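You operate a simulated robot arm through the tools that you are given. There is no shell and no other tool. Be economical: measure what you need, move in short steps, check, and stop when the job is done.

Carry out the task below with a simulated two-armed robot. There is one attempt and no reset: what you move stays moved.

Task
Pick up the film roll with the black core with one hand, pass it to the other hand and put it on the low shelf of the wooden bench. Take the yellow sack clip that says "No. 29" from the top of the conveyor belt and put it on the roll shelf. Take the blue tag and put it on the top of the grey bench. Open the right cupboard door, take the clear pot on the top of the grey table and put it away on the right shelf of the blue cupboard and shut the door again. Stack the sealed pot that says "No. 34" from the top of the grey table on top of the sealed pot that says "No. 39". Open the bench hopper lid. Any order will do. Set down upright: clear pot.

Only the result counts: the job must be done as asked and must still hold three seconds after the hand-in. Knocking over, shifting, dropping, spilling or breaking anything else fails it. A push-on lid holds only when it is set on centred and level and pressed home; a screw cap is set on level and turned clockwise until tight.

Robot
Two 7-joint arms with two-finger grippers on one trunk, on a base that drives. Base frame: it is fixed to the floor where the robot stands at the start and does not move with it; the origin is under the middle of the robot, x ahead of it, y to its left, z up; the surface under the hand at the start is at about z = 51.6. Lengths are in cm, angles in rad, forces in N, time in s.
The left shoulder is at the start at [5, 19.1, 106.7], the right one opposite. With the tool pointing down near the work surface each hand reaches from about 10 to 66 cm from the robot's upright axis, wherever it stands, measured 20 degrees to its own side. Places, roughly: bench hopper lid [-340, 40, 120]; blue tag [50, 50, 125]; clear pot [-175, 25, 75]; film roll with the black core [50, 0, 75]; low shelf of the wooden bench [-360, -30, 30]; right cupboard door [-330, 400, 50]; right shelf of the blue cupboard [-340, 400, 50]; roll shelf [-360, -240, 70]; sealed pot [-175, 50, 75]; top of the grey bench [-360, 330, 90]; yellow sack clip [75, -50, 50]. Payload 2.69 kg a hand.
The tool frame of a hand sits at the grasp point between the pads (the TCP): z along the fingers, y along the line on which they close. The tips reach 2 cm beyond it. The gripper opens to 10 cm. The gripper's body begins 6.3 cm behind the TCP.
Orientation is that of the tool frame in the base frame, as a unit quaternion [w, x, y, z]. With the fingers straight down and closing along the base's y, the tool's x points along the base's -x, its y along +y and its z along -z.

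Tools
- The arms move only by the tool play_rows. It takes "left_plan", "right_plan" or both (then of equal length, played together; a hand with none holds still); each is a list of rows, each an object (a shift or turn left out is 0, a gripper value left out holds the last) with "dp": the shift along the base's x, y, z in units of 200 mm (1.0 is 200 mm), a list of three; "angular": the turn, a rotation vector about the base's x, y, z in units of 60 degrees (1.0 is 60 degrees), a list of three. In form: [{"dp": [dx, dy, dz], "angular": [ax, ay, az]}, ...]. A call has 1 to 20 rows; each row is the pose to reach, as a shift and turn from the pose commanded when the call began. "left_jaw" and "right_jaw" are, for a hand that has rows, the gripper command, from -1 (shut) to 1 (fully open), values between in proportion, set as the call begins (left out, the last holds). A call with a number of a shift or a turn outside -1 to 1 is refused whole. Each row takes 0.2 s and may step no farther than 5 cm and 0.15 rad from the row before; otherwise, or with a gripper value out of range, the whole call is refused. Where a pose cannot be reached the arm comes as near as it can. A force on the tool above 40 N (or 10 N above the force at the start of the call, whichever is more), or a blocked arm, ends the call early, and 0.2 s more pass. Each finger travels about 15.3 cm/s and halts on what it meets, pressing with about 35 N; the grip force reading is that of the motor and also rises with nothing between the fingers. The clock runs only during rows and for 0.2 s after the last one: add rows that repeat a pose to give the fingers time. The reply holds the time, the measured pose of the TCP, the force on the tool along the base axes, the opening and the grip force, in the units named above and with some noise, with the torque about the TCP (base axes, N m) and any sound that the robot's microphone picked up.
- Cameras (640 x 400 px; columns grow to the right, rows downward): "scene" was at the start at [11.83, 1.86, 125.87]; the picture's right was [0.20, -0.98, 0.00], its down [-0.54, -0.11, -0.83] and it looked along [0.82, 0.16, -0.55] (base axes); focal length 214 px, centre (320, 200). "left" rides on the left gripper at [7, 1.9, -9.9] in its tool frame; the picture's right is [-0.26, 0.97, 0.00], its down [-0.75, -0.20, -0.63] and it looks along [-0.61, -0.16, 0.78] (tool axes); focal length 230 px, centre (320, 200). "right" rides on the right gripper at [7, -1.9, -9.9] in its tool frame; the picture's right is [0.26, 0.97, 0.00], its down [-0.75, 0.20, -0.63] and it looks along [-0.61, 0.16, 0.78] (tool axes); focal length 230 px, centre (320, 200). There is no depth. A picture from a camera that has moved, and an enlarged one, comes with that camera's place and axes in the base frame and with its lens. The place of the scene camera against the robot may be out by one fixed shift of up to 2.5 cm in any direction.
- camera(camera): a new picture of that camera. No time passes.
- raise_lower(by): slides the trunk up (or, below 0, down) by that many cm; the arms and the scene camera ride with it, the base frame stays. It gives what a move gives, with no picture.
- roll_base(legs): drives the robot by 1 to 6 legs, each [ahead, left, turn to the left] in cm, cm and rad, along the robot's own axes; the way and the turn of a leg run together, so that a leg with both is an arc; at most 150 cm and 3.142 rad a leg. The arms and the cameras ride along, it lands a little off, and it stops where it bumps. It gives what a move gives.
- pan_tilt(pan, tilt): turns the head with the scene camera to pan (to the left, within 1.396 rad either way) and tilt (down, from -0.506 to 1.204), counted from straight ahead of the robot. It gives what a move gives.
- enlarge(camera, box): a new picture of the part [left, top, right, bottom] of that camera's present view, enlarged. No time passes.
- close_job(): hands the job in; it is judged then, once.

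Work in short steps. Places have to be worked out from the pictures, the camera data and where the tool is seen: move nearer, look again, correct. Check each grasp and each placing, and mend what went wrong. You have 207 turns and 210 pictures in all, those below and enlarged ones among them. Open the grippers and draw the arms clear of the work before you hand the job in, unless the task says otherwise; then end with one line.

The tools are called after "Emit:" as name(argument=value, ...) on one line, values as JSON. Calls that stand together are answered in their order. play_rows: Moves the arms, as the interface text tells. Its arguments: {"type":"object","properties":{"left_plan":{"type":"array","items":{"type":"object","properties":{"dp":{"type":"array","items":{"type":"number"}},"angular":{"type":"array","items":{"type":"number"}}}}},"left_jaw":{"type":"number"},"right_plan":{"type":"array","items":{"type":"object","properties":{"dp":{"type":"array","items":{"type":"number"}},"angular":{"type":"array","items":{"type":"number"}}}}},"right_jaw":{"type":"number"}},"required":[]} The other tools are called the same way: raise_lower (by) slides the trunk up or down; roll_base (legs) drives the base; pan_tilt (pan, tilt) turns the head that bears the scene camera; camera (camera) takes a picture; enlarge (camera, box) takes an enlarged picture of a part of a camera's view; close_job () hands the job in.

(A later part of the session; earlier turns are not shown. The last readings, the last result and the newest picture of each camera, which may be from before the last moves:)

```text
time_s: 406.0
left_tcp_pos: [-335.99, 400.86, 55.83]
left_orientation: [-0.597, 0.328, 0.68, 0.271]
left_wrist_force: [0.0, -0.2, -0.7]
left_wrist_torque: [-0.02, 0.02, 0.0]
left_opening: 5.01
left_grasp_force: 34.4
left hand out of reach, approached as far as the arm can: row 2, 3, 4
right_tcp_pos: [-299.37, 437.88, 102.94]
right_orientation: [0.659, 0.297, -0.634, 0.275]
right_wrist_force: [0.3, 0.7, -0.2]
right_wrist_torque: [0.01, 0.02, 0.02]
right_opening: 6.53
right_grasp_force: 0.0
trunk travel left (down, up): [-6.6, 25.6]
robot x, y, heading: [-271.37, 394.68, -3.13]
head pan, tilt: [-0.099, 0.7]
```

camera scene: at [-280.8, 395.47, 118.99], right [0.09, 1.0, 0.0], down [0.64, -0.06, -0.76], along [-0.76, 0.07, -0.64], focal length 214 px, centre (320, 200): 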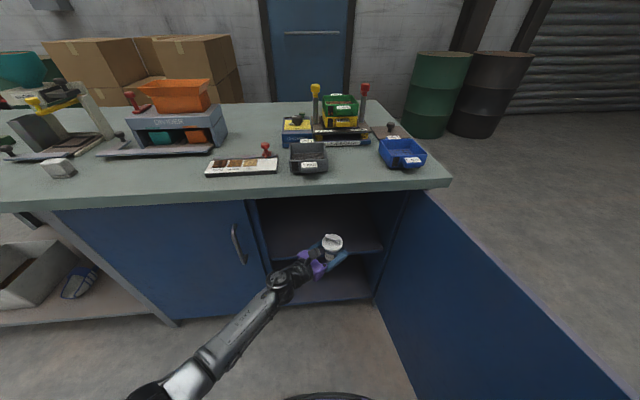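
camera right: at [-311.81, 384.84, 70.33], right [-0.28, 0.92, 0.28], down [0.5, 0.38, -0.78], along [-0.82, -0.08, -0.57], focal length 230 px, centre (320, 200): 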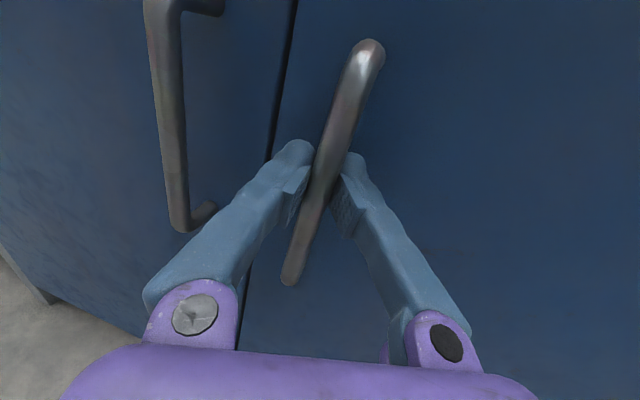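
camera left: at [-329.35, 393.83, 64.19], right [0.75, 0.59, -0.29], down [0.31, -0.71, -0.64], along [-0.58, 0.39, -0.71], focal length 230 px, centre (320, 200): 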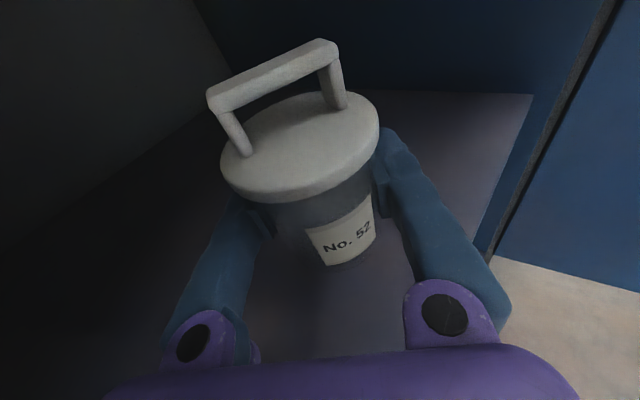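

Reach is at its limit, so I use the trunk to lower the last bit.

Emit:
raise_lower(by=-1.0)

Emit:
raise_lower(by=-0.5)

Emit:
enlarge(camera="scene", box=[260, 180, 420, 300])

```text
time_s: 406.6
left_tcp_pos: [-335.93, 400.86, 54.84]
left_orientation: [-0.597, 0.329, 0.68, 0.271]
left_wrist_force: [0.0, 1.0, -0.6]
left_wrist_torque: [-0.01, -0.02, -0.01]
left_opening: 4.97
left_grasp_force: 35.1
right_tcp_pos: [-299.53, 437.79, 101.96]
right_orientation: [0.659, 0.297, -0.634, 0.276]
right_wrist_force: [-0.2, -0.6, 0.0]
right_wrist_torque: [0.01, 0.02, -0.02]
right_opening: 6.47
right_grasp_force: 0.0
trunk travel left (down, up): [-5.6, 26.6]
robot x, y, heading: [-271.51, 394.36, -3.137]
head pan, tilt: [-0.099, 0.7]
```

```text
time_s: 407.1
left_tcp_pos: [-336.02, 400.88, 54.37]
left_orientation: [-0.597, 0.329, 0.679, 0.272]
left_wrist_force: [0.1, 0.0, 0.5]
left_wrist_torque: [0.01, 0.01, 0.01]
left_opening: 4.99
left_grasp_force: 34.8
right_tcp_pos: [-299.41, 437.8, 101.38]
right_orientation: [0.659, 0.297, -0.634, 0.276]
right_wrist_force: [0.6, -1.1, 0.3]
right_wrist_torque: [0.02, 0.02, 0.02]
right_opening: 6.51
right_grasp_force: 0.1
trunk travel left (down, up): [-5.1, 27.1]
robot x, y, heading: [-271.68, 394.57, -3.129]
head pan, tilt: [-0.099, 0.7]
```

```text
3.33 times, centred on (340, 240) of scene
camera zoom: at [-284.86, 395.43, 117.5], right [0.09, 1.0, 0.0], down [0.64, -0.06, -0.76], along [-0.76, 0.07, -0.64], focal length 715 px, centre (253, 67)
```

zoom: 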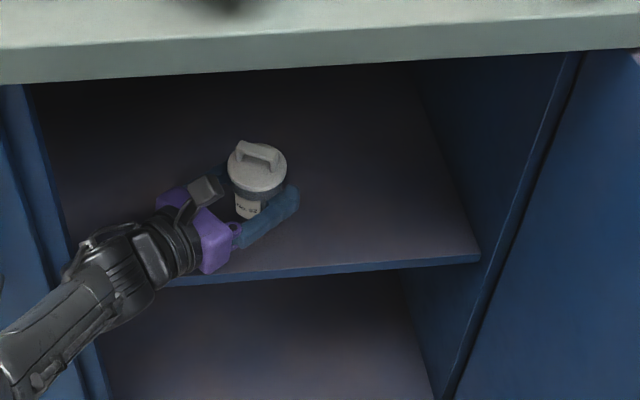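

Emit:
raise_lower(by=-0.5)

Emit:
raise_lower(by=-0.5)

```text
time_s: 407.7
left_tcp_pos: [-336.0, 401.03, 53.82]
left_orientation: [-0.597, 0.329, 0.68, 0.272]
left_wrist_force: [0.0, 0.4, -0.3]
left_wrist_torque: [-0.01, 0.01, 0.04]
left_opening: 5.01
left_grasp_force: 35.4
right_tcp_pos: [-299.38, 437.87, 100.97]
right_orientation: [0.659, 0.297, -0.634, 0.275]
right_wrist_force: [0.4, -1.1, -0.5]
right_wrist_torque: [0.04, 0.02, -0.01]
right_opening: 6.48
right_grasp_force: 0.1
trunk travel left (down, up): [-4.6, 27.6]
robot x, y, heading: [-271.4, 394.42, -3.13]
head pan, tilt: [-0.099, 0.7]
```

```text
time_s: 408.2
left_tcp_pos: [-336.04, 400.91, 53.32]
left_orientation: [-0.597, 0.329, 0.68, 0.271]
left_wrist_force: [-0.1, -0.3, -0.2]
left_wrist_torque: [-0.02, 0.0, 0.04]
left_opening: 5.01
left_grasp_force: 34.9
right_tcp_pos: [-299.47, 437.86, 100.54]
right_orientation: [0.659, 0.297, -0.634, 0.276]
right_wrist_force: [-0.4, -0.3, -0.1]
right_wrist_torque: [-0.01, 0.0, 0.02]
right_opening: 6.51
right_grasp_force: 0.1
trunk travel left (down, up): [-4.1, 28.1]
robot x, y, heading: [-271.52, 394.9, -3.133]
head pan, tilt: [-0.099, 0.7]
```

Emit:
raise_lower(by=-0.4)

Emit:
raise_lower(by=-0.4)

Emit:
camera(camera="left")

```text
time_s: 408.7
left_tcp_pos: [-336.13, 400.98, 52.9]
left_orientation: [-0.596, 0.33, 0.68, 0.271]
left_wrist_force: [1.3, 0.3, -0.8]
left_wrist_torque: [0.01, -0.01, -0.04]
left_opening: 5.01
left_grasp_force: 35.2
right_tcp_pos: [-299.51, 437.86, 100.04]
right_orientation: [0.659, 0.297, -0.634, 0.275]
right_wrist_force: [0.5, -0.2, 0.8]
right_wrist_torque: [0.01, 0.02, 0.02]
right_opening: 6.49
right_grasp_force: 0.1
trunk travel left (down, up): [-3.7, 28.5]
robot x, y, heading: [-271.75, 394.66, -3.131]
head pan, tilt: [-0.099, 0.7]
```

```text
time_s: 409.3
left_tcp_pos: [-335.9, 400.87, 52.66]
left_orientation: [-0.597, 0.329, 0.68, 0.271]
left_wrist_force: [-0.5, -0.2, 0.2]
left_wrist_torque: [-0.03, 0.02, -0.03]
left_opening: 4.97
left_grasp_force: 35.6
right_tcp_pos: [-299.42, 437.86, 99.64]
right_orientation: [0.659, 0.296, -0.634, 0.275]
right_wrist_force: [0.8, 0.2, 0.7]
right_wrist_torque: [0.0, -0.03, 0.02]
right_opening: 6.52
right_grasp_force: 0.1
trunk travel left (down, up): [-3.3, 28.9]
robot x, y, heading: [-271.39, 394.45, -3.137]
head pan, tilt: [-0.099, 0.7]
```

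```text
36 pictures are left
camera left: at [-328.72, 395.47, 60.87], right [0.76, 0.58, -0.28], down [0.3, -0.7, -0.65], along [-0.57, 0.41, -0.71], focal length 230 px, centre (320, 200)
```

left: 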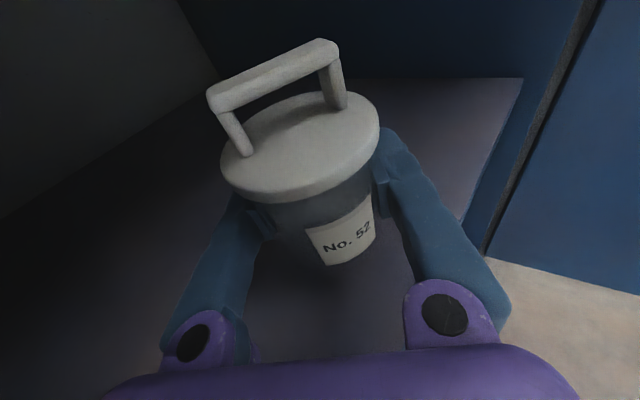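

Emit:
raise_lower(by=-0.6)

Emit:
raise_lower(by=-0.5)

Emit:
raise_lower(by=-0.5)

```text
time_s: 409.8
left_tcp_pos: [-335.86, 401.06, 52.06]
left_orientation: [-0.597, 0.329, 0.679, 0.272]
left_wrist_force: [-0.3, -0.6, -1.0]
left_wrist_torque: [-0.01, -0.01, 0.0]
left_opening: 4.99
left_grasp_force: 35.3
right_tcp_pos: [-299.51, 437.85, 99.05]
right_orientation: [0.659, 0.296, -0.635, 0.274]
right_wrist_force: [-0.3, -0.8, -0.3]
right_wrist_torque: [-0.02, -0.01, 0.03]
right_opening: 6.49
right_grasp_force: 0.1
trunk travel left (down, up): [-2.7, 29.5]
robot x, y, heading: [-271.85, 394.55, -3.132]
head pan, tilt: [-0.099, 0.7]
```

```text
time_s: 410.4
left_tcp_pos: [-335.96, 401.01, 51.42]
left_orientation: [-0.597, 0.33, 0.679, 0.273]
left_wrist_force: [-0.7, 0.2, 0.6]
left_wrist_torque: [0.03, 0.03, -0.01]
left_opening: 5.0
left_grasp_force: 34.3
right_tcp_pos: [-299.5, 437.76, 98.58]
right_orientation: [0.659, 0.297, -0.634, 0.275]
right_wrist_force: [0.5, 0.1, 0.3]
right_wrist_torque: [0.0, 0.0, -0.01]
right_opening: 6.48
right_grasp_force: 0.1
trunk travel left (down, up): [-2.2, 30.0]
robot x, y, heading: [-271.53, 394.49, -3.132]
head pan, tilt: [-0.099, 0.7]
```

```text
time_s: 410.9
left_tcp_pos: [-335.9, 400.96, 51.05]
left_orientation: [-0.597, 0.329, 0.679, 0.272]
left_wrist_force: [-0.5, -0.3, 0.1]
left_wrist_torque: [0.01, 0.0, -0.01]
left_opening: 4.99
left_grasp_force: 34.8
right_tcp_pos: [-299.38, 437.76, 98.18]
right_orientation: [0.659, 0.297, -0.634, 0.275]
right_wrist_force: [0.2, 0.5, -0.5]
right_wrist_torque: [-0.04, -0.01, 0.02]
right_opening: 6.48
right_grasp_force: 0.1
trunk travel left (down, up): [-1.7, 30.5]
robot x, y, heading: [-271.51, 394.52, -3.133]
head pan, tilt: [-0.099, 0.7]
```

Emit:
enlarge(camera="scene", box=[270, 190, 390, 280])

Emit:
enlarge(camera="left", box=[220, 180, 420, 330])

```text
4.44 times, centred on (330, 235) of scene
camera zoom: at [-284.86, 395.43, 114.1], right [0.09, 1.0, 0.0], down [0.64, -0.06, -0.76], along [-0.76, 0.07, -0.64], focal length 953 px, centre (276, 44)
```

zoom: 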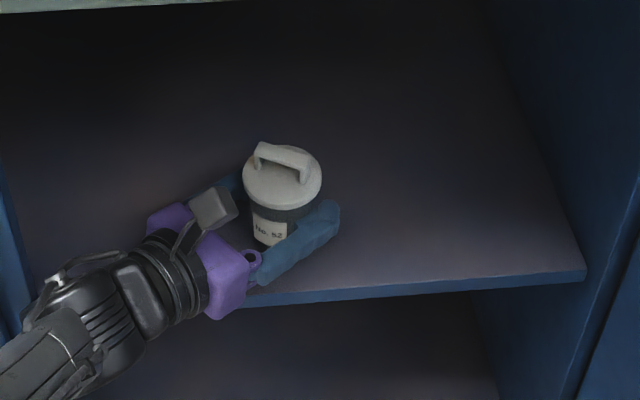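

```text
2.67 times, centred on (320, 255) of left
camera zoom: at [-328.72, 395.51, 59.3], right [0.76, 0.58, -0.28], down [0.3, -0.7, -0.65], along [-0.57, 0.41, -0.71], focal length 614 px, centre (320, 53)
```

zoom: 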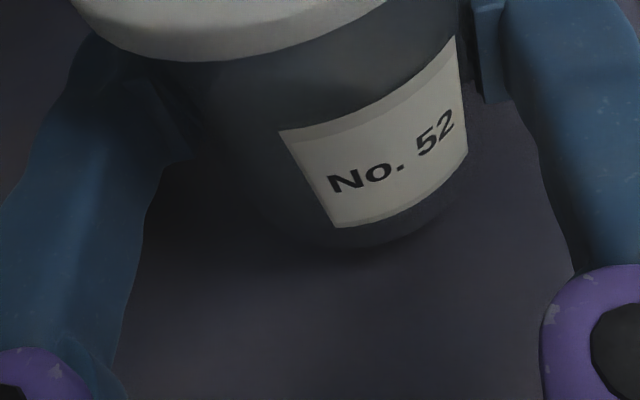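

Emit:
raise_lower(by=-0.5)

Emit:
raise_lower(by=-0.5)

Emit:
raise_lower(by=-0.5)

```text
time_s: 411.4
left_tcp_pos: [-335.99, 400.97, 50.49]
left_orientation: [-0.597, 0.329, 0.679, 0.272]
left_wrist_force: [-0.2, 0.0, -0.3]
left_wrist_torque: [0.0, 0.03, -0.01]
left_opening: 4.97
left_grasp_force: 35.5
right_tcp_pos: [-299.5, 437.85, 97.45]
right_orientation: [0.66, 0.297, -0.633, 0.274]
right_wrist_force: [-0.4, 0.6, -0.4]
right_wrist_torque: [0.01, 0.04, 0.01]
right_opening: 6.5
right_grasp_force: 0.0
trunk travel left (down, up): [-1.2, 31.0]
robot x, y, heading: [-271.52, 394.77, -3.13]
head pan, tilt: [-0.099, 0.7]
```

```text
time_s: 412.0
left_tcp_pos: [-335.99, 400.92, 50.19]
left_orientation: [-0.598, 0.33, 0.678, 0.273]
left_wrist_force: [-0.6, -0.3, 6.2]
left_wrist_torque: [-0.05, -0.18, -0.04]
left_opening: 4.98
left_grasp_force: 35.1
right_tcp_pos: [-299.45, 437.77, 97.09]
right_orientation: [0.659, 0.297, -0.634, 0.276]
right_wrist_force: [-0.2, -0.4, -0.4]
right_wrist_torque: [-0.02, -0.04, -0.01]
right_opening: 6.53
right_grasp_force: 0.1
trunk travel left (down, up): [-0.7, 31.5]
robot x, y, heading: [-271.61, 394.55, -3.132]
head pan, tilt: [-0.099, 0.7]
```

```text
time_s: 412.4
left_tcp_pos: [-336.18, 401.03, 50.27]
left_orientation: [-0.601, 0.329, 0.675, 0.274]
left_wrist_force: [1.7, -2.7, 10.5]
left_wrist_torque: [-0.77, -0.77, -0.05]
left_opening: 4.96
left_grasp_force: 35.6
right_tcp_pos: [-299.34, 437.63, 96.77]
right_orientation: [0.659, 0.298, -0.633, 0.275]
right_wrist_force: [-0.8, 0.2, -0.2]
right_wrist_torque: [0.02, -0.01, -0.01]
right_opening: 6.51
right_grasp_force: 0.0
trunk travel left (down, up): [-0.3, 31.9]
robot x, y, heading: [-271.61, 394.4, -3.134]
head pan, tilt: [-0.099, 0.7]
stopped: the force on the tool passed its limit at 44 N (the readings are from after the stop); the commanded pose is now the measured one
```

Contact. I open the left gripper to release the pot.

Emit:
play_rows(left_plan=[{"dp": [0, 0, 0.005]}, {"dp": [0, 0, 0.005]}, {"dp": [0, 0, 0.005]}], left_jaw=0.35)

Emit:
camera(camera="left")

```text
time_s: 413.2
left_tcp_pos: [-336.71, 400.77, 50.8]
left_orientation: [-0.604, 0.331, 0.673, 0.27]
left_wrist_force: [-0.3, 0.4, -0.4]
left_wrist_torque: [0.0, 0.01, -0.01]
left_opening: 6.75
left_grasp_force: 0.1
right_tcp_pos: [-299.52, 437.89, 96.7]
right_orientation: [0.659, 0.298, -0.633, 0.276]
right_wrist_force: [1.4, -0.8, 0.3]
right_wrist_torque: [-0.05, -0.02, -0.02]
right_opening: 6.52
right_grasp_force: 0.2
trunk travel left (down, up): [-0.3, 31.9]
robot x, y, heading: [-271.64, 394.75, -3.134]
head pan, tilt: [-0.099, 0.7]
```

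```text
33 pictures are left
camera left: at [-329.32, 395.33, 58.95], right [0.76, 0.58, -0.29], down [0.28, -0.7, -0.66], along [-0.59, 0.42, -0.69], focal length 230 px, centre (320, 200)
```

left: 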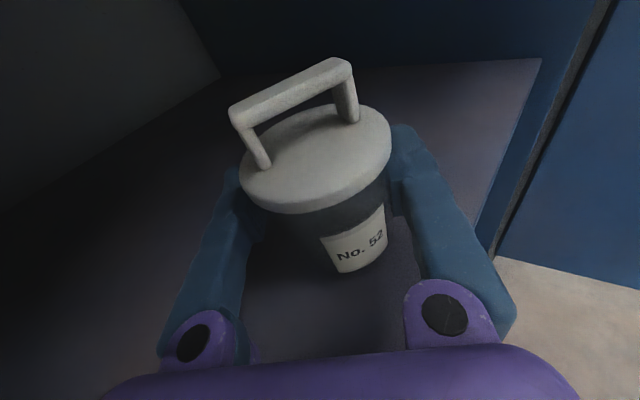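

The pot stands upright on the shelf. I open a little more and withdraw along the hand's axis.

Emit:
play_rows(left_plan=[{"dp": [0, 0, 0]}, {"dp": [0, 0, 0]}, {"dp": [0.03, -0.037, 0]}, {"dp": [0.08, -0.097, 0]}, {"dp": [0.16, -0.195, 0.02]}, {"dp": [0.25, -0.3, 0.04]}], left_jaw=0.65)

Emit:
camera(camera="left")

```text
time_s: 414.6
left_tcp_pos: [-330.97, 395.15, 50.89]
left_orientation: [-0.599, 0.329, 0.677, 0.274]
left_wrist_force: [0.4, -0.8, 0.0]
left_wrist_torque: [-0.01, 0.02, 0.0]
left_opening: 8.25
left_grasp_force: 0.1
right_tcp_pos: [-299.42, 437.72, 96.75]
right_orientation: [0.659, 0.297, -0.634, 0.275]
right_wrist_force: [0.0, -0.3, 0.0]
right_wrist_torque: [0.06, 0.02, 0.0]
right_opening: 6.49
right_grasp_force: 0.0
trunk travel left (down, up): [-0.3, 31.9]
robot x, y, heading: [-271.56, 394.33, -3.131]
head pan, tilt: [-0.099, 0.7]
```

```text
32 pictures are left
camera left: at [-323.71, 389.55, 59.08], right [0.76, 0.58, -0.28], down [0.29, -0.7, -0.66], along [-0.58, 0.42, -0.7], focal length 230 px, centre (320, 200)
```

left: 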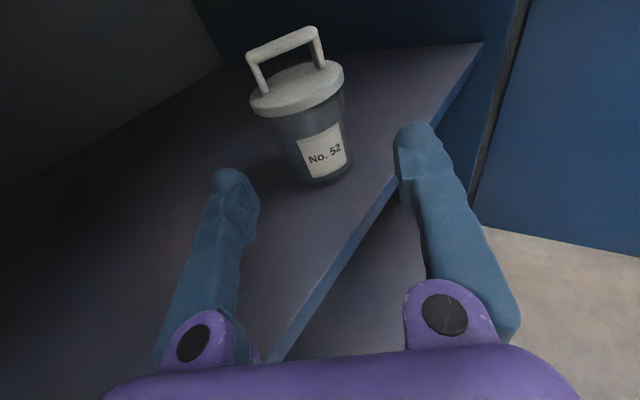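

The clear pot stands upright on the right shelf. I back out.

Emit:
roll_base(legs=[[-24, 0, 0]])

Emit:
play_rows(right_plan=[{"dp": [0, 0.1, -0.2]}, {"dp": [0, 0.15, -0.4]}, {"dp": [0, 0.15, -0.6]}, {"dp": [0, 0.15, -0.8]}, {"dp": [0, 0.15, -1.0]}], right_jaw=-1)

Emit:
play_rows(right_plan=[{"dp": [0, 0, -0.2]}, {"dp": [0, 0, -0.4]}, {"dp": [0, 0, -0.6]}, {"dp": [0, 0, -0.8]}, {"dp": [0, 0, -1.0]}, {"dp": [0, 0, -1.0]}])

Emit:
camera(camera="scene")

```text
time_s: 416.4
left_tcp_pos: [-307.32, 395.24, 50.91]
left_orientation: [-0.6, 0.327, 0.677, 0.273]
left_wrist_force: [-0.2, -0.3, 0.0]
left_wrist_torque: [-0.04, -0.02, 0.0]
left_opening: 8.24
left_grasp_force: 0.1
right_tcp_pos: [-275.67, 437.96, 96.68]
right_orientation: [0.659, 0.297, -0.634, 0.275]
right_wrist_force: [-0.1, 0.6, 0.1]
right_wrist_torque: [0.0, 0.01, 0.02]
right_opening: 6.5
right_grasp_force: 0.0
trunk travel left (down, up): [-0.3, 31.9]
robot x, y, heading: [-247.9, 395.08, -3.129]
head pan, tilt: [-0.099, 0.7]
```

```text
time_s: 417.6
left_tcp_pos: [-307.21, 395.22, 50.88]
left_orientation: [-0.599, 0.329, 0.677, 0.274]
left_wrist_force: [0.1, -1.2, -1.1]
left_wrist_torque: [0.01, 0.0, -0.02]
left_opening: 8.26
left_grasp_force: 0.0
right_tcp_pos: [-275.62, 441.15, 76.5]
right_orientation: [0.659, 0.298, -0.633, 0.275]
right_wrist_force: [0.5, 0.6, 0.0]
right_wrist_torque: [0.01, -0.01, -0.03]
right_opening: 0.0
right_grasp_force: 29.7
trunk travel left (down, up): [-0.3, 31.9]
robot x, y, heading: [-247.71, 394.71, -3.132]
head pan, tilt: [-0.099, 0.7]
```

```text
time_s: 419.0
left_tcp_pos: [-307.26, 395.13, 50.92]
left_orientation: [-0.6, 0.329, 0.677, 0.273]
left_wrist_force: [0.8, 0.8, -0.2]
left_wrist_torque: [-0.04, 0.01, -0.01]
left_opening: 8.26
left_grasp_force: 0.1
right_tcp_pos: [-275.57, 440.97, 56.57]
right_orientation: [0.659, 0.298, -0.633, 0.275]
right_wrist_force: [0.1, 0.1, 0.3]
right_wrist_torque: [0.0, 0.06, -0.05]
right_opening: 0.0
right_grasp_force: 29.2
trunk travel left (down, up): [-0.3, 31.9]
robot x, y, heading: [-247.39, 394.86, -3.131]
head pan, tilt: [-0.099, 0.7]
```

```text
31 pictures are left
camera scene: at [-260.99, 395.63, 112.7], right [0.09, 1.0, 0.0], down [0.64, -0.06, -0.76], along [-0.76, 0.07, -0.64], focal length 214 px, centre (320, 200)
```

scene: 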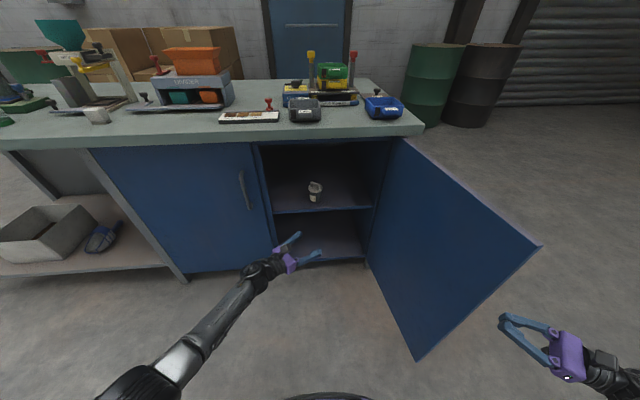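

Now I retract the left hand from the door's sweep and set the right fist just below handle height, outside the door.

Emit:
play_rows(left_plan=[{"dp": [0.1, -0.1, 0.1]}, {"dp": [0.2, -0.2, 0.2]}, {"dp": [0.3, -0.32, 0.3]}, {"dp": [0.4, -0.45, 0.4]}, {"dp": [0.5, -0.58, 0.5]}, {"dp": [0.55, -0.65, 0.55]}], right_plan=[{"dp": [0, 0, -0.1]}, {"dp": [0, 0, -0.2]}, {"dp": [0, 0, -0.35]}, {"dp": [0, 0, -0.35]}, {"dp": [0, 0, -0.35]}, {"dp": [0, 0, -0.35]}])

Emit:
roll_base(legs=[[2, 14, 0], [6, 10, 0]])

Emit:
camera(camera="scene")

```text
time_s: 420.4
left_tcp_pos: [-296.4, 382.17, 62.11]
left_orientation: [-0.6, 0.328, 0.677, 0.273]
left_wrist_force: [0.2, -0.3, 0.0]
left_wrist_torque: [0.03, 0.01, -0.02]
left_opening: 8.24
left_grasp_force: 0.1
right_tcp_pos: [-275.75, 441.01, 49.58]
right_orientation: [0.659, 0.297, -0.634, 0.276]
right_wrist_force: [0.0, -0.6, -0.3]
right_wrist_torque: [0.01, -0.05, 0.01]
right_opening: 0.02
right_grasp_force: 29.4
trunk travel left (down, up): [-0.3, 31.9]
robot x, y, heading: [-247.54, 394.73, -3.134]
head pan, tilt: [-0.099, 0.7]
```

```text
time_s: 423.4
left_tcp_pos: [-304.31, 358.0, 61.94]
left_orientation: [-0.6, 0.328, 0.677, 0.272]
left_wrist_force: [-0.3, -0.6, 0.0]
left_wrist_torque: [0.01, 0.01, 0.0]
left_opening: 8.28
left_grasp_force: 0.0
right_tcp_pos: [-283.57, 416.87, 49.67]
right_orientation: [0.659, 0.298, -0.633, 0.276]
right_wrist_force: [0.3, 0.1, -0.4]
right_wrist_torque: [-0.01, -0.04, -0.01]
right_opening: 0.0
right_grasp_force: 29.3
trunk travel left (down, up): [-0.3, 31.9]
robot x, y, heading: [-255.57, 370.91, -3.132]
head pan, tilt: [-0.099, 0.7]
```

```text
30 pictures are left
camera scene: at [-268.84, 371.46, 112.7], right [0.09, 1.0, 0.0], down [0.64, -0.06, -0.76], along [-0.76, 0.07, -0.64], focal length 214 px, centre (320, 200)
```

scene: 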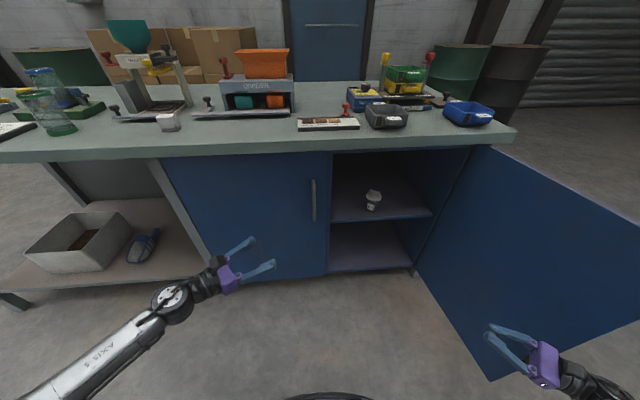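

The fist passed in front of the door's free edge, so it is on the inner side. I go back around to the outside.

Emit:
roll_base(legs=[[-10, 0, 0], [0, -38, 0], [17, 0, 0]])

Emit:
pan_tilt(pan=-0.5, tilt=0.7)

Emit:
camera(camera="scene")

```text
time_s: 429.1
left_tcp_pos: [-309.44, 396.27, 62.04]
left_orientation: [-0.599, 0.331, 0.675, 0.274]
left_wrist_force: [0.6, -0.6, -0.1]
left_wrist_torque: [-0.02, -0.02, 0.01]
left_opening: 8.24
left_grasp_force: 0.1
right_tcp_pos: [-288.27, 455.03, 49.71]
right_orientation: [0.661, 0.298, -0.632, 0.273]
right_wrist_force: [-0.5, 0.5, -0.2]
right_wrist_torque: [0.01, 0.0, 0.02]
right_opening: 0.0
right_grasp_force: 29.7
trunk travel left (down, up): [-0.3, 31.9]
robot x, y, heading: [-260.69, 408.02, -3.138]
head pan, tilt: [-0.099, 0.7]
stopped in leg 3: the robot was blocked; the commanded pose is now the measured one
```

```text
time_s: 430.0
left_tcp_pos: [-309.38, 396.17, 62.07]
left_orientation: [-0.599, 0.332, 0.675, 0.275]
left_wrist_force: [-0.6, 1.0, -0.3]
left_wrist_torque: [0.03, 0.03, -0.02]
left_opening: 8.25
left_grasp_force: 0.1
right_tcp_pos: [-288.34, 454.92, 49.82]
right_orientation: [0.661, 0.295, -0.634, 0.272]
right_wrist_force: [-0.6, -0.4, 0.6]
right_wrist_torque: [0.01, -0.04, 0.0]
right_opening: 0.0
right_grasp_force: 29.1
trunk travel left (down, up): [-0.3, 31.9]
robot x, y, heading: [-260.65, 408.7, -3.138]
head pan, tilt: [-0.499, 0.7]
```

```text
29 pictures are left
camera scene: at [-272.84, 412.57, 112.7], right [0.48, 0.88, 0.0], down [0.57, -0.31, -0.76], along [-0.67, 0.36, -0.64], focal length 214 px, centre (320, 200)
```

scene: 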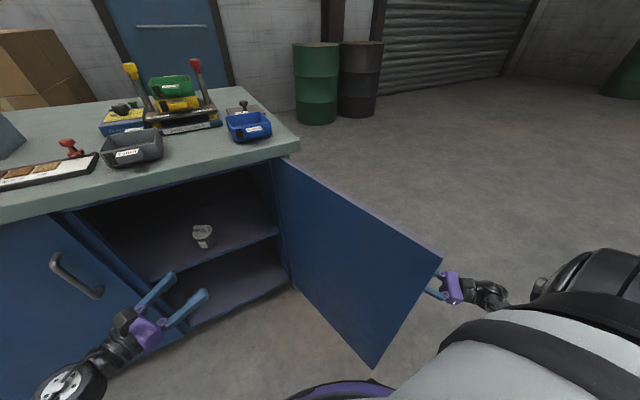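

The fist is now outside the open door. Moving the base left pushes the door and takes the robot out of its way.

Emit:
roll_base(legs=[[0, 38, 0]])

Emit:
camera(camera="scene")

```text
time_s: 433.8
left_tcp_pos: [-309.43, 359.12, 62.05]
left_orientation: [-0.599, 0.331, 0.675, 0.275]
left_wrist_force: [0.5, 0.0, -0.6]
left_wrist_torque: [-0.01, 0.01, 0.02]
left_opening: 8.24
left_grasp_force: 0.1
right_tcp_pos: [-288.19, 417.9, 49.62]
right_orientation: [0.661, 0.297, -0.633, 0.272]
right_wrist_force: [-0.1, 1.0, 0.2]
right_wrist_torque: [0.04, 0.01, 0.01]
right_opening: 0.0
right_grasp_force: 29.3
trunk travel left (down, up): [-0.3, 31.9]
robot x, y, heading: [-260.64, 371.26, -3.144]
head pan, tilt: [-0.499, 0.7]
```

```text
28 pictures are left
camera scene: at [-272.81, 375.51, 112.7], right [0.48, 0.88, 0.0], down [0.57, -0.31, -0.76], along [-0.67, 0.37, -0.64], focal length 214 px, centre (320, 200)
```

scene: 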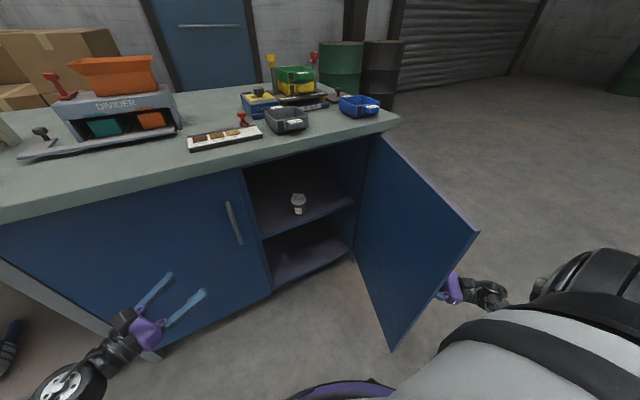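

The door is closing. I continue left and forward.

Emit:
roll_base(legs=[[5.5, 17, 0]])

Emit:
play_rows(right_plan=[{"dp": [-0.15, -0.14, 0]}, {"dp": [-0.3, -0.26, 0]}, {"dp": [-0.45, -0.37, 0]}, {"dp": [-0.6, -0.46, 0]}, {"dp": [-0.75, -0.54, 0]}])

Emit:
camera(camera="scene")

```text
time_s: 435.9
left_tcp_pos: [-315.06, 342.11, 62.06]
left_orientation: [-0.599, 0.332, 0.675, 0.275]
left_wrist_force: [-0.3, 0.3, -0.3]
left_wrist_torque: [-0.04, -0.05, 0.0]
left_opening: 8.23
left_grasp_force: 0.1
right_tcp_pos: [-293.6, 400.93, 49.74]
right_orientation: [0.661, 0.296, -0.634, 0.272]
right_wrist_force: [0.0, 0.2, -0.2]
right_wrist_torque: [-0.01, 0.01, 0.01]
right_opening: 0.01
right_grasp_force: 29.6
trunk travel left (down, up): [-0.3, 31.9]
robot x, y, heading: [-266.17, 354.15, -3.144]
head pan, tilt: [-0.499, 0.7]
```

```text
time_s: 437.1
left_tcp_pos: [-315.04, 342.23, 62.09]
left_orientation: [-0.598, 0.332, 0.675, 0.275]
left_wrist_force: [0.5, 0.8, -1.7]
left_wrist_torque: [-0.01, -0.03, 0.02]
left_opening: 8.27
left_grasp_force: 0.0
right_tcp_pos: [-308.57, 390.41, 49.49]
right_orientation: [0.661, 0.296, -0.634, 0.272]
right_wrist_force: [-0.1, -0.6, -0.1]
right_wrist_torque: [0.01, 0.03, 0.02]
right_opening: 0.0
right_grasp_force: 30.0
trunk travel left (down, up): [-0.3, 31.9]
robot x, y, heading: [-265.73, 354.51, -3.141]
head pan, tilt: [-0.499, 0.7]
```

```text
27 pictures are left
camera scene: at [-278.32, 358.57, 112.7], right [0.48, 0.88, 0.0], down [0.57, -0.31, -0.76], along [-0.67, 0.37, -0.64], focal length 214 px, centre (320, 200)
```

scene: 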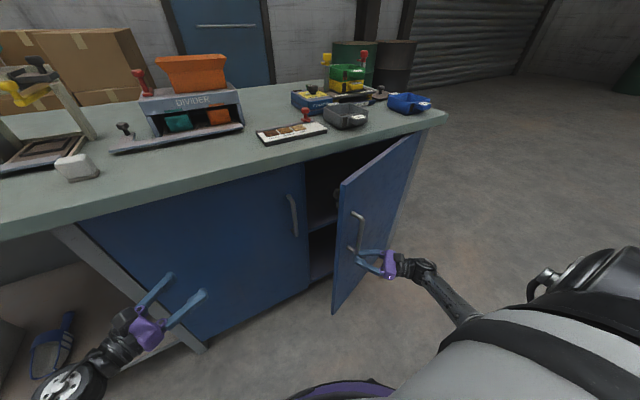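

Emit:
play_rows(right_plan=[{"dp": [-0.15, -0.04, 0]}, {"dp": [-0.3, -0.08, 0]}, {"dp": [-0.45, -0.11, 0]}, {"dp": [-0.6, -0.13, 0]}, {"dp": [-0.7, -0.14, 0]}, {"dp": [-0.78, -0.14, 0]}])

Emit:
camera(camera="scene")

```text
time_s: 438.5
left_tcp_pos: [-314.96, 342.32, 62.02]
left_orientation: [-0.6, 0.331, 0.675, 0.275]
left_wrist_force: [-0.4, 0.0, -0.5]
left_wrist_torque: [-0.02, 0.0, 0.02]
left_opening: 8.24
left_grasp_force: 0.0
right_tcp_pos: [-324.34, 387.32, 49.66]
right_orientation: [0.661, 0.296, -0.633, 0.271]
right_wrist_force: [5.6, 0.8, 3.5]
right_wrist_torque: [0.0, 0.01, -0.03]
right_opening: 0.0
right_grasp_force: 29.1
trunk travel left (down, up): [-0.3, 31.9]
robot x, y, heading: [-266.38, 354.59, 3.14]
head pan, tilt: [-0.499, 0.7]
```

```text
26 pictures are left
camera scene: at [-278.25, 358.57, 112.72], right [0.48, 0.88, 0.0], down [0.56, -0.31, -0.77], along [-0.67, 0.37, -0.64], focal length 214 px, centre (320, 200)
```

scene: 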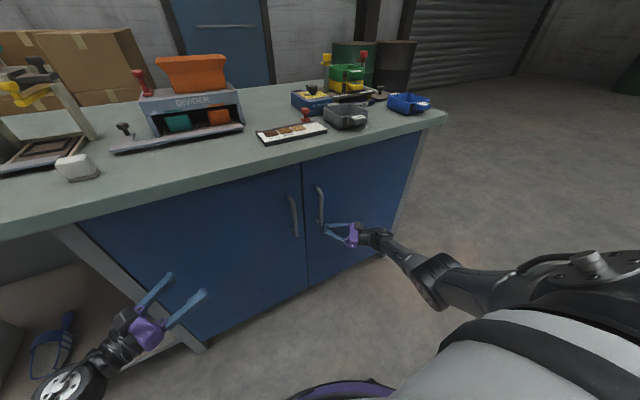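

The door looks shut. I press a bit more to be sure and then retract.

Emit:
play_rows(right_plan=[{"dp": [-0.04, 0, 0]}, {"dp": [-0.08, 0, 0]}, {"dp": [-0.1, 0, 0]}])

Emit:
play_rows(right_plan=[{"dp": [0.1, 0.05, 0]}, {"dp": [0.25, 0.15, 0]}, {"dp": [0.4, 0.25, 0]}, {"dp": [0.5, 0.3, 0]}])

Emit:
enlarge(camera="scene", box=[230, 130, 430, 290])

```text
time_s: 438.9
left_tcp_pos: [-314.9, 342.29, 62.09]
left_orientation: [-0.6, 0.331, 0.674, 0.275]
left_wrist_force: [0.5, 0.3, -0.5]
left_wrist_torque: [0.02, 0.03, 0.0]
left_opening: 8.22
left_grasp_force: 0.2
right_tcp_pos: [-324.22, 387.43, 49.55]
right_orientation: [0.66, 0.299, -0.632, 0.275]
right_wrist_force: [8.4, -0.7, 3.6]
right_wrist_torque: [-0.02, 0.02, 0.02]
right_opening: 0.02
right_grasp_force: 29.9
trunk travel left (down, up): [-0.3, 31.9]
robot x, y, heading: [-266.01, 354.46, 3.137]
head pan, tilt: [-0.499, 0.7]
stopped in row 1 (right hand): the force on the tool passed its limit at 49 N (the readings are from after the stop); the commanded pose is now the measured one
```

```text
time_s: 439.9
left_tcp_pos: [-314.89, 342.24, 62.04]
left_orientation: [-0.599, 0.331, 0.675, 0.275]
left_wrist_force: [0.7, -0.3, 0.1]
left_wrist_torque: [0.01, 0.0, -0.01]
left_opening: 8.25
left_grasp_force: 0.0
right_tcp_pos: [-314.04, 393.44, 49.5]
right_orientation: [0.66, 0.297, -0.634, 0.274]
right_wrist_force: [0.2, -0.1, -0.4]
right_wrist_torque: [0.0, 0.0, -0.01]
right_opening: 0.02
right_grasp_force: 28.8
trunk travel left (down, up): [-0.3, 31.9]
robot x, y, heading: [-265.97, 354.4, 3.137]
head pan, tilt: [-0.499, 0.7]
```

```text
2.50 times, centred on (330, 210) of scene
camera zoom: at [-278.27, 358.6, 112.7], right [0.48, 0.88, 0.0], down [0.57, -0.31, -0.76], along [-0.67, 0.37, -0.64], focal length 536 px, centre (295, 175)
```

zoom: 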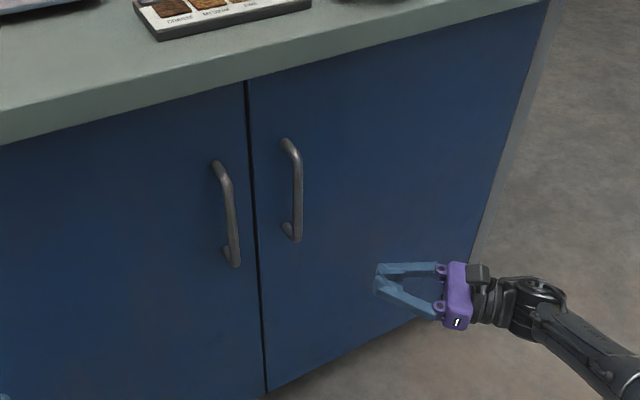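

The cupboard is shut with the pot inside. What remains is the blue tag. I back off and turn both hands back to pointing inward, then down.

Emit:
roll_base(legs=[[-25, 0, 0]])

Emit:
play_rows(left_plan=[{"dp": [0, 0, 0.05], "angular": [0, 0, -0.13]}, {"dp": [0, -0.05, 0.1], "angular": [0, 0, -0.26]}, {"dp": [0, -0.1, 0.15], "angular": [0, 0, -0.39]}, {"dp": [0, -0.15, 0.2], "angular": [0, 0, -0.52]}, {"dp": [0, -0.2, 0.25], "angular": [0, 0, -0.65]}], right_plan=[{"dp": [0, 0, 0.1], "angular": [0, 0, 0.13]}, {"dp": [0, 0, 0.2], "angular": [0, 0, 0.26]}, {"dp": [0, 0, 0.35], "angular": [0, 0, 0.39]}, {"dp": [-0.05, 0, 0.5], "angular": [0, 0, 0.52]}, {"dp": [-0.1, 0, 0.65], "angular": [0, 0, 0.63]}])

Emit:
play_rows(left_plan=[{"dp": [0, 0, 0], "angular": [-0.14, 0, 0]}, {"dp": [0, 0, 0.05], "angular": [-0.28, 0, 0]}, {"dp": [0, 0, 0.1], "angular": [-0.42, 0, 0]}, {"dp": [0, 0, 0.15], "angular": [-0.56, 0, 0]}, {"dp": [0, 0, 0.2], "angular": [-0.7, 0, 0]}, {"dp": [0, 0, 0.25], "angular": [-0.75, 0, 0]}], right_plan=[{"dp": [0, 0, 0], "angular": [0.14, 0, 0]}, {"dp": [0, 0, 0.05], "angular": [0.28, 0, 0]}, {"dp": [0, 0, 0.1], "angular": [0.42, 0, 0]}, {"dp": [0, 0, 0.15], "angular": [0.56, 0, 0]}, {"dp": [0, 0, 0.2], "angular": [0.7, 0, 0]}, {"dp": [0, 0, 0.25], "angular": [0.75, 0, 0]}])

Emit:
play_rows(left_plan=[{"dp": [0, 0, 0], "angular": [-0.14, 0, 0]}, {"dp": [0, 0, 0.05], "angular": [-0.28, 0, 0]}, {"dp": [0, 0, 0.1], "angular": [-0.42, 0, 0]}, {"dp": [0, 0, 0.15], "angular": [-0.56, 0, 0]}, {"dp": [0, 0, 0.2], "angular": [-0.7, 0, 0]}, {"dp": [0, 0, 0.25], "angular": [-0.75, 0, 0]}], right_plan=[{"dp": [0, 0, 0], "angular": [0.14, 0, 0]}, {"dp": [0, 0, 0.05], "angular": [0.28, 0, 0]}, {"dp": [0, 0, 0.1], "angular": [0.42, 0, 0]}, {"dp": [0, 0, 0.15], "angular": [0.56, 0, 0]}, {"dp": [0, 0, 0.2], "angular": [0.7, 0, 0]}, {"dp": [0, 0, 0.25], "angular": [0.75, 0, 0]}])

```text
time_s: 441.7
left_tcp_pos: [-289.96, 342.02, 62.01]
left_orientation: [-0.599, 0.33, 0.676, 0.273]
left_wrist_force: [0.2, 0.2, -0.3]
left_wrist_torque: [-0.03, 0.0, -0.04]
left_opening: 8.26
left_grasp_force: 0.1
right_tcp_pos: [-289.55, 393.37, 49.61]
right_orientation: [0.659, 0.298, -0.633, 0.276]
right_wrist_force: [-0.4, -0.8, -0.6]
right_wrist_torque: [0.01, -0.01, -0.03]
right_opening: 0.02
right_grasp_force: 29.3
trunk travel left (down, up): [-0.3, 31.9]
robot x, y, heading: [-241.1, 354.28, -3.138]
head pan, tilt: [-0.499, 0.7]
```

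```text
time_s: 442.9
left_tcp_pos: [-290.14, 337.98, 66.98]
left_orientation: [-0.474, 0.536, 0.526, 0.459]
left_wrist_force: [0.1, 0.2, -0.4]
left_wrist_torque: [0.01, -0.02, -0.02]
left_opening: 8.24
left_grasp_force: 0.1
right_tcp_pos: [-291.55, 393.19, 62.65]
right_orientation: [0.534, 0.488, -0.501, 0.475]
right_wrist_force: [-0.6, -0.5, -0.6]
right_wrist_torque: [0.0, 0.04, -0.02]
right_opening: 0.0
right_grasp_force: 29.3
trunk travel left (down, up): [-0.3, 31.9]
robot x, y, heading: [-241.09, 354.88, -3.139]
head pan, tilt: [-0.499, 0.7]
```

```text
time_s: 444.3
left_tcp_pos: [-289.93, 338.06, 72.09]
left_orientation: [-0.232, 0.678, 0.662, 0.221]
left_wrist_force: [0.4, 0.6, 0.8]
left_wrist_torque: [0.02, 0.03, -0.02]
left_opening: 8.25
left_grasp_force: 0.1
right_tcp_pos: [-291.56, 393.28, 67.6]
right_orientation: [0.306, 0.656, -0.645, 0.246]
right_wrist_force: [-0.2, -0.4, 0.3]
right_wrist_torque: [0.02, -0.04, -0.04]
right_opening: 0.0
right_grasp_force: 29.5
trunk travel left (down, up): [-0.3, 31.9]
robot x, y, heading: [-241.54, 354.67, -3.133]
head pan, tilt: [-0.499, 0.7]
```

```text
time_s: 445.7
left_tcp_pos: [-290.09, 338.06, 77.07]
left_orientation: [0.046, 0.714, 0.697, -0.049]
left_wrist_force: [0.0, 0.8, -0.2]
left_wrist_torque: [0.01, 0.03, -0.01]
left_opening: 8.24
left_grasp_force: 0.0
right_tcp_pos: [-291.59, 393.3, 72.62]
right_orientation: [0.032, 0.723, -0.69, -0.019]
right_wrist_force: [-0.1, -0.4, -0.5]
right_wrist_torque: [-0.04, -0.02, -0.01]
right_opening: 0.01
right_grasp_force: 29.9
trunk travel left (down, up): [-0.3, 31.9]
robot x, y, heading: [-241.61, 354.28, -3.136]
head pan, tilt: [-0.499, 0.7]
```

Both hands point down. I retract them, then turn around and head for the control box where the tag lies.

Emit:
play_rows(left_plan=[{"dp": [0.15, 0, 0.05]}, {"dp": [0.3, 0, 0.1]}, {"dp": [0.45, -0.03, 0.15]}, {"dp": [0.6, -0.06, 0.2]}, {"dp": [0.7, -0.1, 0.2]}], right_plan=[{"dp": [0.15, 0, 0.1]}, {"dp": [0.3, -0.05, 0.2]}, {"dp": [0.45, -0.1, 0.3]}, {"dp": [0.6, -0.15, 0.4]}, {"dp": [0.7, -0.2, 0.4]}])

Emit:
raise_lower(by=31)

Emit:
roll_base(legs=[[0, 0, 1.57], [0, 0, 1.57], [0, -145, 0], [0, -40, 0], [120, 0, 0], [98, 0, 0]])

Emit:
pan_tilt(pan=-0.8, tilt=0.3)

Emit:
camera(camera="scene")

```text
time_s: 446.9
left_tcp_pos: [-275.97, 335.95, 80.9]
left_orientation: [0.043, 0.714, 0.697, -0.049]
left_wrist_force: [0.5, 1.0, -1.0]
left_wrist_torque: [0.01, -0.02, 0.0]
left_opening: 8.26
left_grasp_force: 0.2
right_tcp_pos: [-277.4, 389.26, 80.79]
right_orientation: [0.032, 0.723, -0.69, -0.019]
right_wrist_force: [0.0, -0.5, 0.1]
right_wrist_torque: [0.01, 0.0, 0.0]
right_opening: 0.0
right_grasp_force: 29.6
trunk travel left (down, up): [-0.3, 31.9]
robot x, y, heading: [-241.33, 354.46, -3.133]
head pan, tilt: [-0.499, 0.7]
```

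```text
time_s: 450.0
left_tcp_pos: [-276.12, 335.96, 111.94]
left_orientation: [0.044, 0.715, 0.696, -0.048]
left_wrist_force: [-0.5, 0.4, 0.8]
left_wrist_torque: [-0.01, 0.03, -0.02]
left_opening: 8.22
left_grasp_force: 0.0
right_tcp_pos: [-277.53, 389.21, 111.68]
right_orientation: [0.033, 0.723, -0.69, -0.018]
right_wrist_force: [-0.7, -0.1, -0.3]
right_wrist_torque: [0.02, -0.01, 0.02]
right_opening: 0.0
right_grasp_force: 29.1
trunk travel left (down, up): [-31.3, 0.9]
robot x, y, heading: [-241.11, 354.22, -3.133]
head pan, tilt: [-0.499, 0.7]
```

```text
time_s: 482.5
left_tcp_pos: [-31.09, 196.68, 111.84]
left_orientation: [-0.048, 0.718, -0.693, -0.046]
left_wrist_force: [-0.7, -0.3, -0.1]
left_wrist_torque: [0.02, -0.03, -0.01]
left_opening: 8.24
left_grasp_force: 0.0
right_tcp_pos: [-26.73, 143.43, 111.7]
right_orientation: [0.017, 0.669, 0.743, 0.033]
right_wrist_force: [0.8, 0.1, 0.0]
right_wrist_torque: [0.01, 0.01, -0.01]
right_opening: 0.0
right_grasp_force: 29.9
trunk travel left (down, up): [-31.3, 0.9]
robot x, y, heading: [-65.24, 176.18, 0.062]
head pan, tilt: [-0.499, 0.7]
stopped in leg 6: the robot was blocked; the commanded pose is now the measured one
```

```text
time_s: 483.4
left_tcp_pos: [-31.14, 196.52, 111.92]
left_orientation: [-0.047, 0.718, -0.693, -0.045]
left_wrist_force: [0.4, 0.2, -0.1]
left_wrist_torque: [-0.02, -0.05, 0.02]
left_opening: 8.25
left_grasp_force: 0.0
right_tcp_pos: [-26.8, 143.39, 111.74]
right_orientation: [0.018, 0.669, 0.742, 0.035]
right_wrist_force: [-0.3, 0.4, 0.0]
right_wrist_torque: [0.0, -0.02, 0.0]
right_opening: 0.01
right_grasp_force: 29.6
trunk travel left (down, up): [-31.3, 0.9]
robot x, y, heading: [-65.26, 176.04, 0.063]
head pan, tilt: [-0.799, 0.3]
```

```text
24 pictures are left
camera scene: at [-55.07, 170.16, 147.3], right [-0.67, -0.74, 0.0], down [-0.22, 0.2, -0.95], along [0.71, -0.64, -0.3], focal length 214 px, centre (320, 200)
```

scene: 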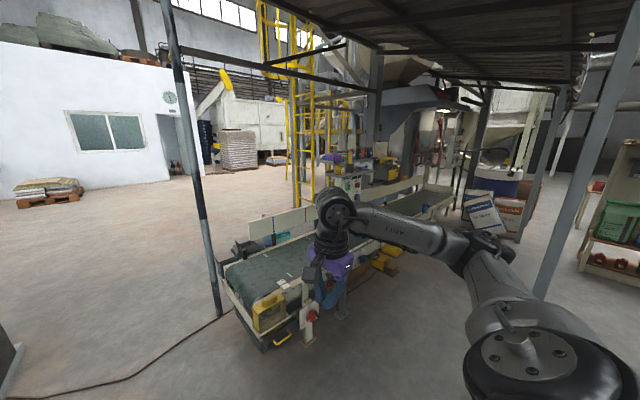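

Something on the floor stopped the base. I go right first, straighten, and then approach.

Emit:
roll_base(legs=[[0, -60, -0.063], [38, 0, 0], [0, -50, 0]])

Emit:
pan_tilt(pan=-0.2, tilt=0.5)

Emit:
camera(camera="scene")

```text
time_s: 495.7
left_tcp_pos: [9.96, 84.74, 111.95]
left_orientation: [0.048, -0.7, 0.711, 0.044]
left_wrist_force: [0.6, -0.5, 0.2]
left_wrist_torque: [-0.02, -0.03, 0.01]
left_opening: 8.28
left_grasp_force: 0.0
right_tcp_pos: [11.67, 31.39, 111.73]
right_orientation: [0.019, 0.688, 0.725, 0.034]
right_wrist_force: [0.3, -0.6, -0.8]
right_wrist_torque: [0.02, -0.03, -0.02]
right_opening: 0.0
right_grasp_force: 30.0
trunk travel left (down, up): [-31.3, 0.9]
robot x, y, heading: [-25.41, 65.47, 0.013]
head pan, tilt: [-0.799, 0.3]
```

```text
time_s: 496.7
left_tcp_pos: [10.01, 84.72, 111.89]
left_orientation: [0.049, -0.7, 0.711, 0.043]
left_wrist_force: [0.3, 0.4, 0.3]
left_wrist_torque: [0.03, 0.01, -0.01]
left_opening: 8.26
left_grasp_force: 0.0
right_tcp_pos: [11.63, 31.4, 111.82]
right_orientation: [0.019, 0.687, 0.726, 0.033]
right_wrist_force: [0.7, 1.1, 0.0]
right_wrist_torque: [0.04, 0.03, 0.0]
right_opening: 0.01
right_grasp_force: 29.0
trunk travel left (down, up): [-31.3, 0.9]
robot x, y, heading: [-24.82, 65.61, 0.013]
head pan, tilt: [-0.201, 0.499]
```

```text
23 pictures are left
camera scene: at [-12.93, 64.34, 145.47], right [-0.19, -0.98, 0.0], down [-0.47, 0.09, -0.88], along [0.86, -0.16, -0.48], focal length 214 px, centre (320, 200)
```

scene: 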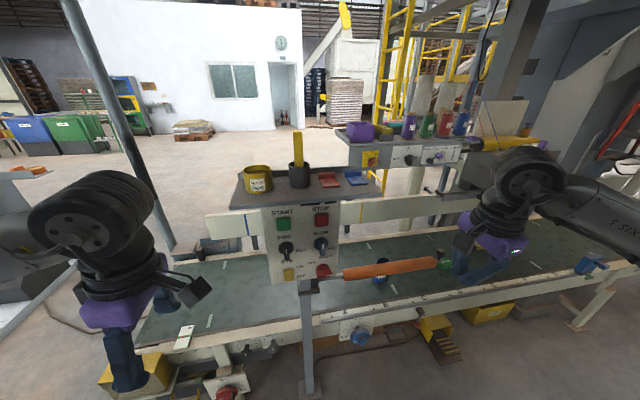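

The blue tag is clearly visible at about [36, 44, 121]. I move slightly closer and raise the right hand above the shelf.

Emit:
roll_base(legs=[[6, -8, -0.013]])

Emit:
play_rows(right_plan=[{"dp": [0, 0, 0.2]}, {"dp": [0, 0, 0.4]}, {"dp": [0, 0, 0.6]}, {"dp": [0, 0, 0.8]}, {"dp": [0, 0, 1.0]}], right_jaw=0.4)

Emit:
play_rows(right_plan=[{"dp": [0.1, 0.15, 0.1]}, {"dp": [0.25, 0.3, 0.2]}, {"dp": [0.4, 0.45, 0.3]}, {"dp": [0.55, 0.6, 0.3]}, {"dp": [0.65, 0.7, 0.3]}])

Emit:
camera(camera="right")

```text
time_s: 498.0
left_tcp_pos: [16.1, 76.55, 112.04]
left_orientation: [0.049, -0.696, 0.715, 0.044]
left_wrist_force: [-0.3, 0.3, 0.2]
left_wrist_torque: [-0.01, 0.0, 0.0]
left_opening: 8.22
left_grasp_force: 0.0
right_tcp_pos: [17.51, 23.21, 111.76]
right_orientation: [0.019, 0.69, 0.723, 0.033]
right_wrist_force: [-0.3, -0.2, 0.5]
right_wrist_torque: [0.0, -0.01, 0.01]
right_opening: 0.0
right_grasp_force: 29.7
trunk travel left (down, up): [-31.3, 0.9]
robot x, y, heading: [-18.68, 57.97, 0.0]
head pan, tilt: [-0.201, 0.499]
```

```text
time_s: 499.2
left_tcp_pos: [16.13, 76.5, 111.82]
left_orientation: [0.049, -0.697, 0.714, 0.043]
left_wrist_force: [0.0, 1.1, 0.2]
left_wrist_torque: [-0.03, -0.05, 0.01]
left_opening: 8.24
left_grasp_force: 0.0
right_tcp_pos: [17.15, 23.29, 131.77]
right_orientation: [0.018, 0.69, 0.722, 0.033]
right_wrist_force: [0.2, -0.6, 0.6]
right_wrist_torque: [-0.04, 0.02, 0.0]
right_opening: 7.01
right_grasp_force: 0.1
trunk travel left (down, up): [-31.3, 0.9]
robot x, y, heading: [-19.19, 57.88, -0.001]
head pan, tilt: [-0.201, 0.499]
```

```text
time_s: 500.4
left_tcp_pos: [16.09, 76.56, 111.97]
left_orientation: [0.049, -0.697, 0.714, 0.043]
left_wrist_force: [-0.3, 0.1, -0.6]
left_wrist_torque: [-0.03, -0.04, 0.03]
left_opening: 8.28
left_grasp_force: 0.0
right_tcp_pos: [30.54, 37.22, 137.74]
right_orientation: [0.019, 0.69, 0.723, 0.034]
right_wrist_force: [0.5, -0.2, 0.5]
right_wrist_torque: [-0.03, -0.01, 0.0]
right_opening: 7.0
right_grasp_force: 0.1
trunk travel left (down, up): [-31.3, 0.9]
robot x, y, heading: [-19.34, 57.9, 0.001]
head pan, tilt: [-0.201, 0.499]
```

```text
22 pictures are left
camera right: at [27.61, 43.77, 147.69], right [0.95, 0.3, 0.08], down [0.19, -0.75, 0.63], along [0.25, -0.58, -0.77], focal length 230 px, centre (320, 200)
```

right: 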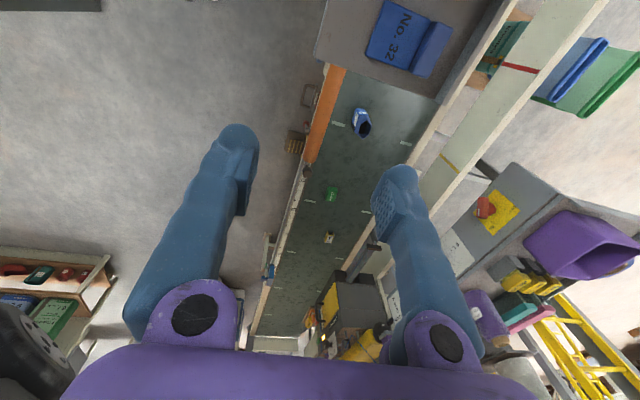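

The tag's raised block runs along y at about [40.5, 45], and the gripper already closes across it. I move above it.

Emit:
play_rows(right_plan=[{"dp": [0.15, 0.13, 0]}, {"dp": [0.3, 0.26, -0.05]}, {"dp": [0.42, 0.37, -0.15]}, {"dp": [0.48, 0.39, -0.22]}, {"dp": [0.48, 0.39, -0.22]}])

Emit:
camera(camera="right")

```text
time_s: 501.6
left_tcp_pos: [16.16, 76.59, 111.93]
left_orientation: [0.048, -0.696, 0.715, 0.044]
left_wrist_force: [0.3, 0.6, -0.3]
left_wrist_torque: [0.01, 0.03, -0.01]
left_opening: 8.26
left_grasp_force: 0.0
right_tcp_pos: [39.87, 45.17, 133.5]
right_orientation: [0.019, 0.689, 0.724, 0.034]
right_wrist_force: [-0.2, -0.6, 0.0]
right_wrist_torque: [0.0, -0.03, 0.03]
right_opening: 6.97
right_grasp_force: 0.0
trunk travel left (down, up): [-31.3, 0.9]
robot x, y, heading: [-18.93, 57.88, 0.004]
head pan, tilt: [-0.201, 0.499]
```

```text
21 pictures are left
camera right: at [36.98, 51.82, 143.29], right [0.95, 0.3, 0.08], down [0.19, -0.75, 0.63], along [0.25, -0.58, -0.77], focal length 230 px, centre (320, 200)
```

right: 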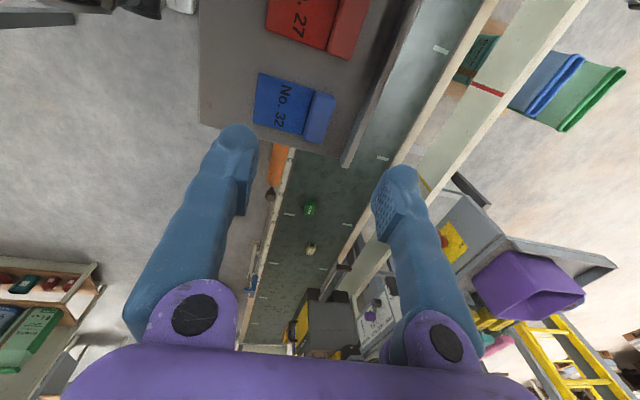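

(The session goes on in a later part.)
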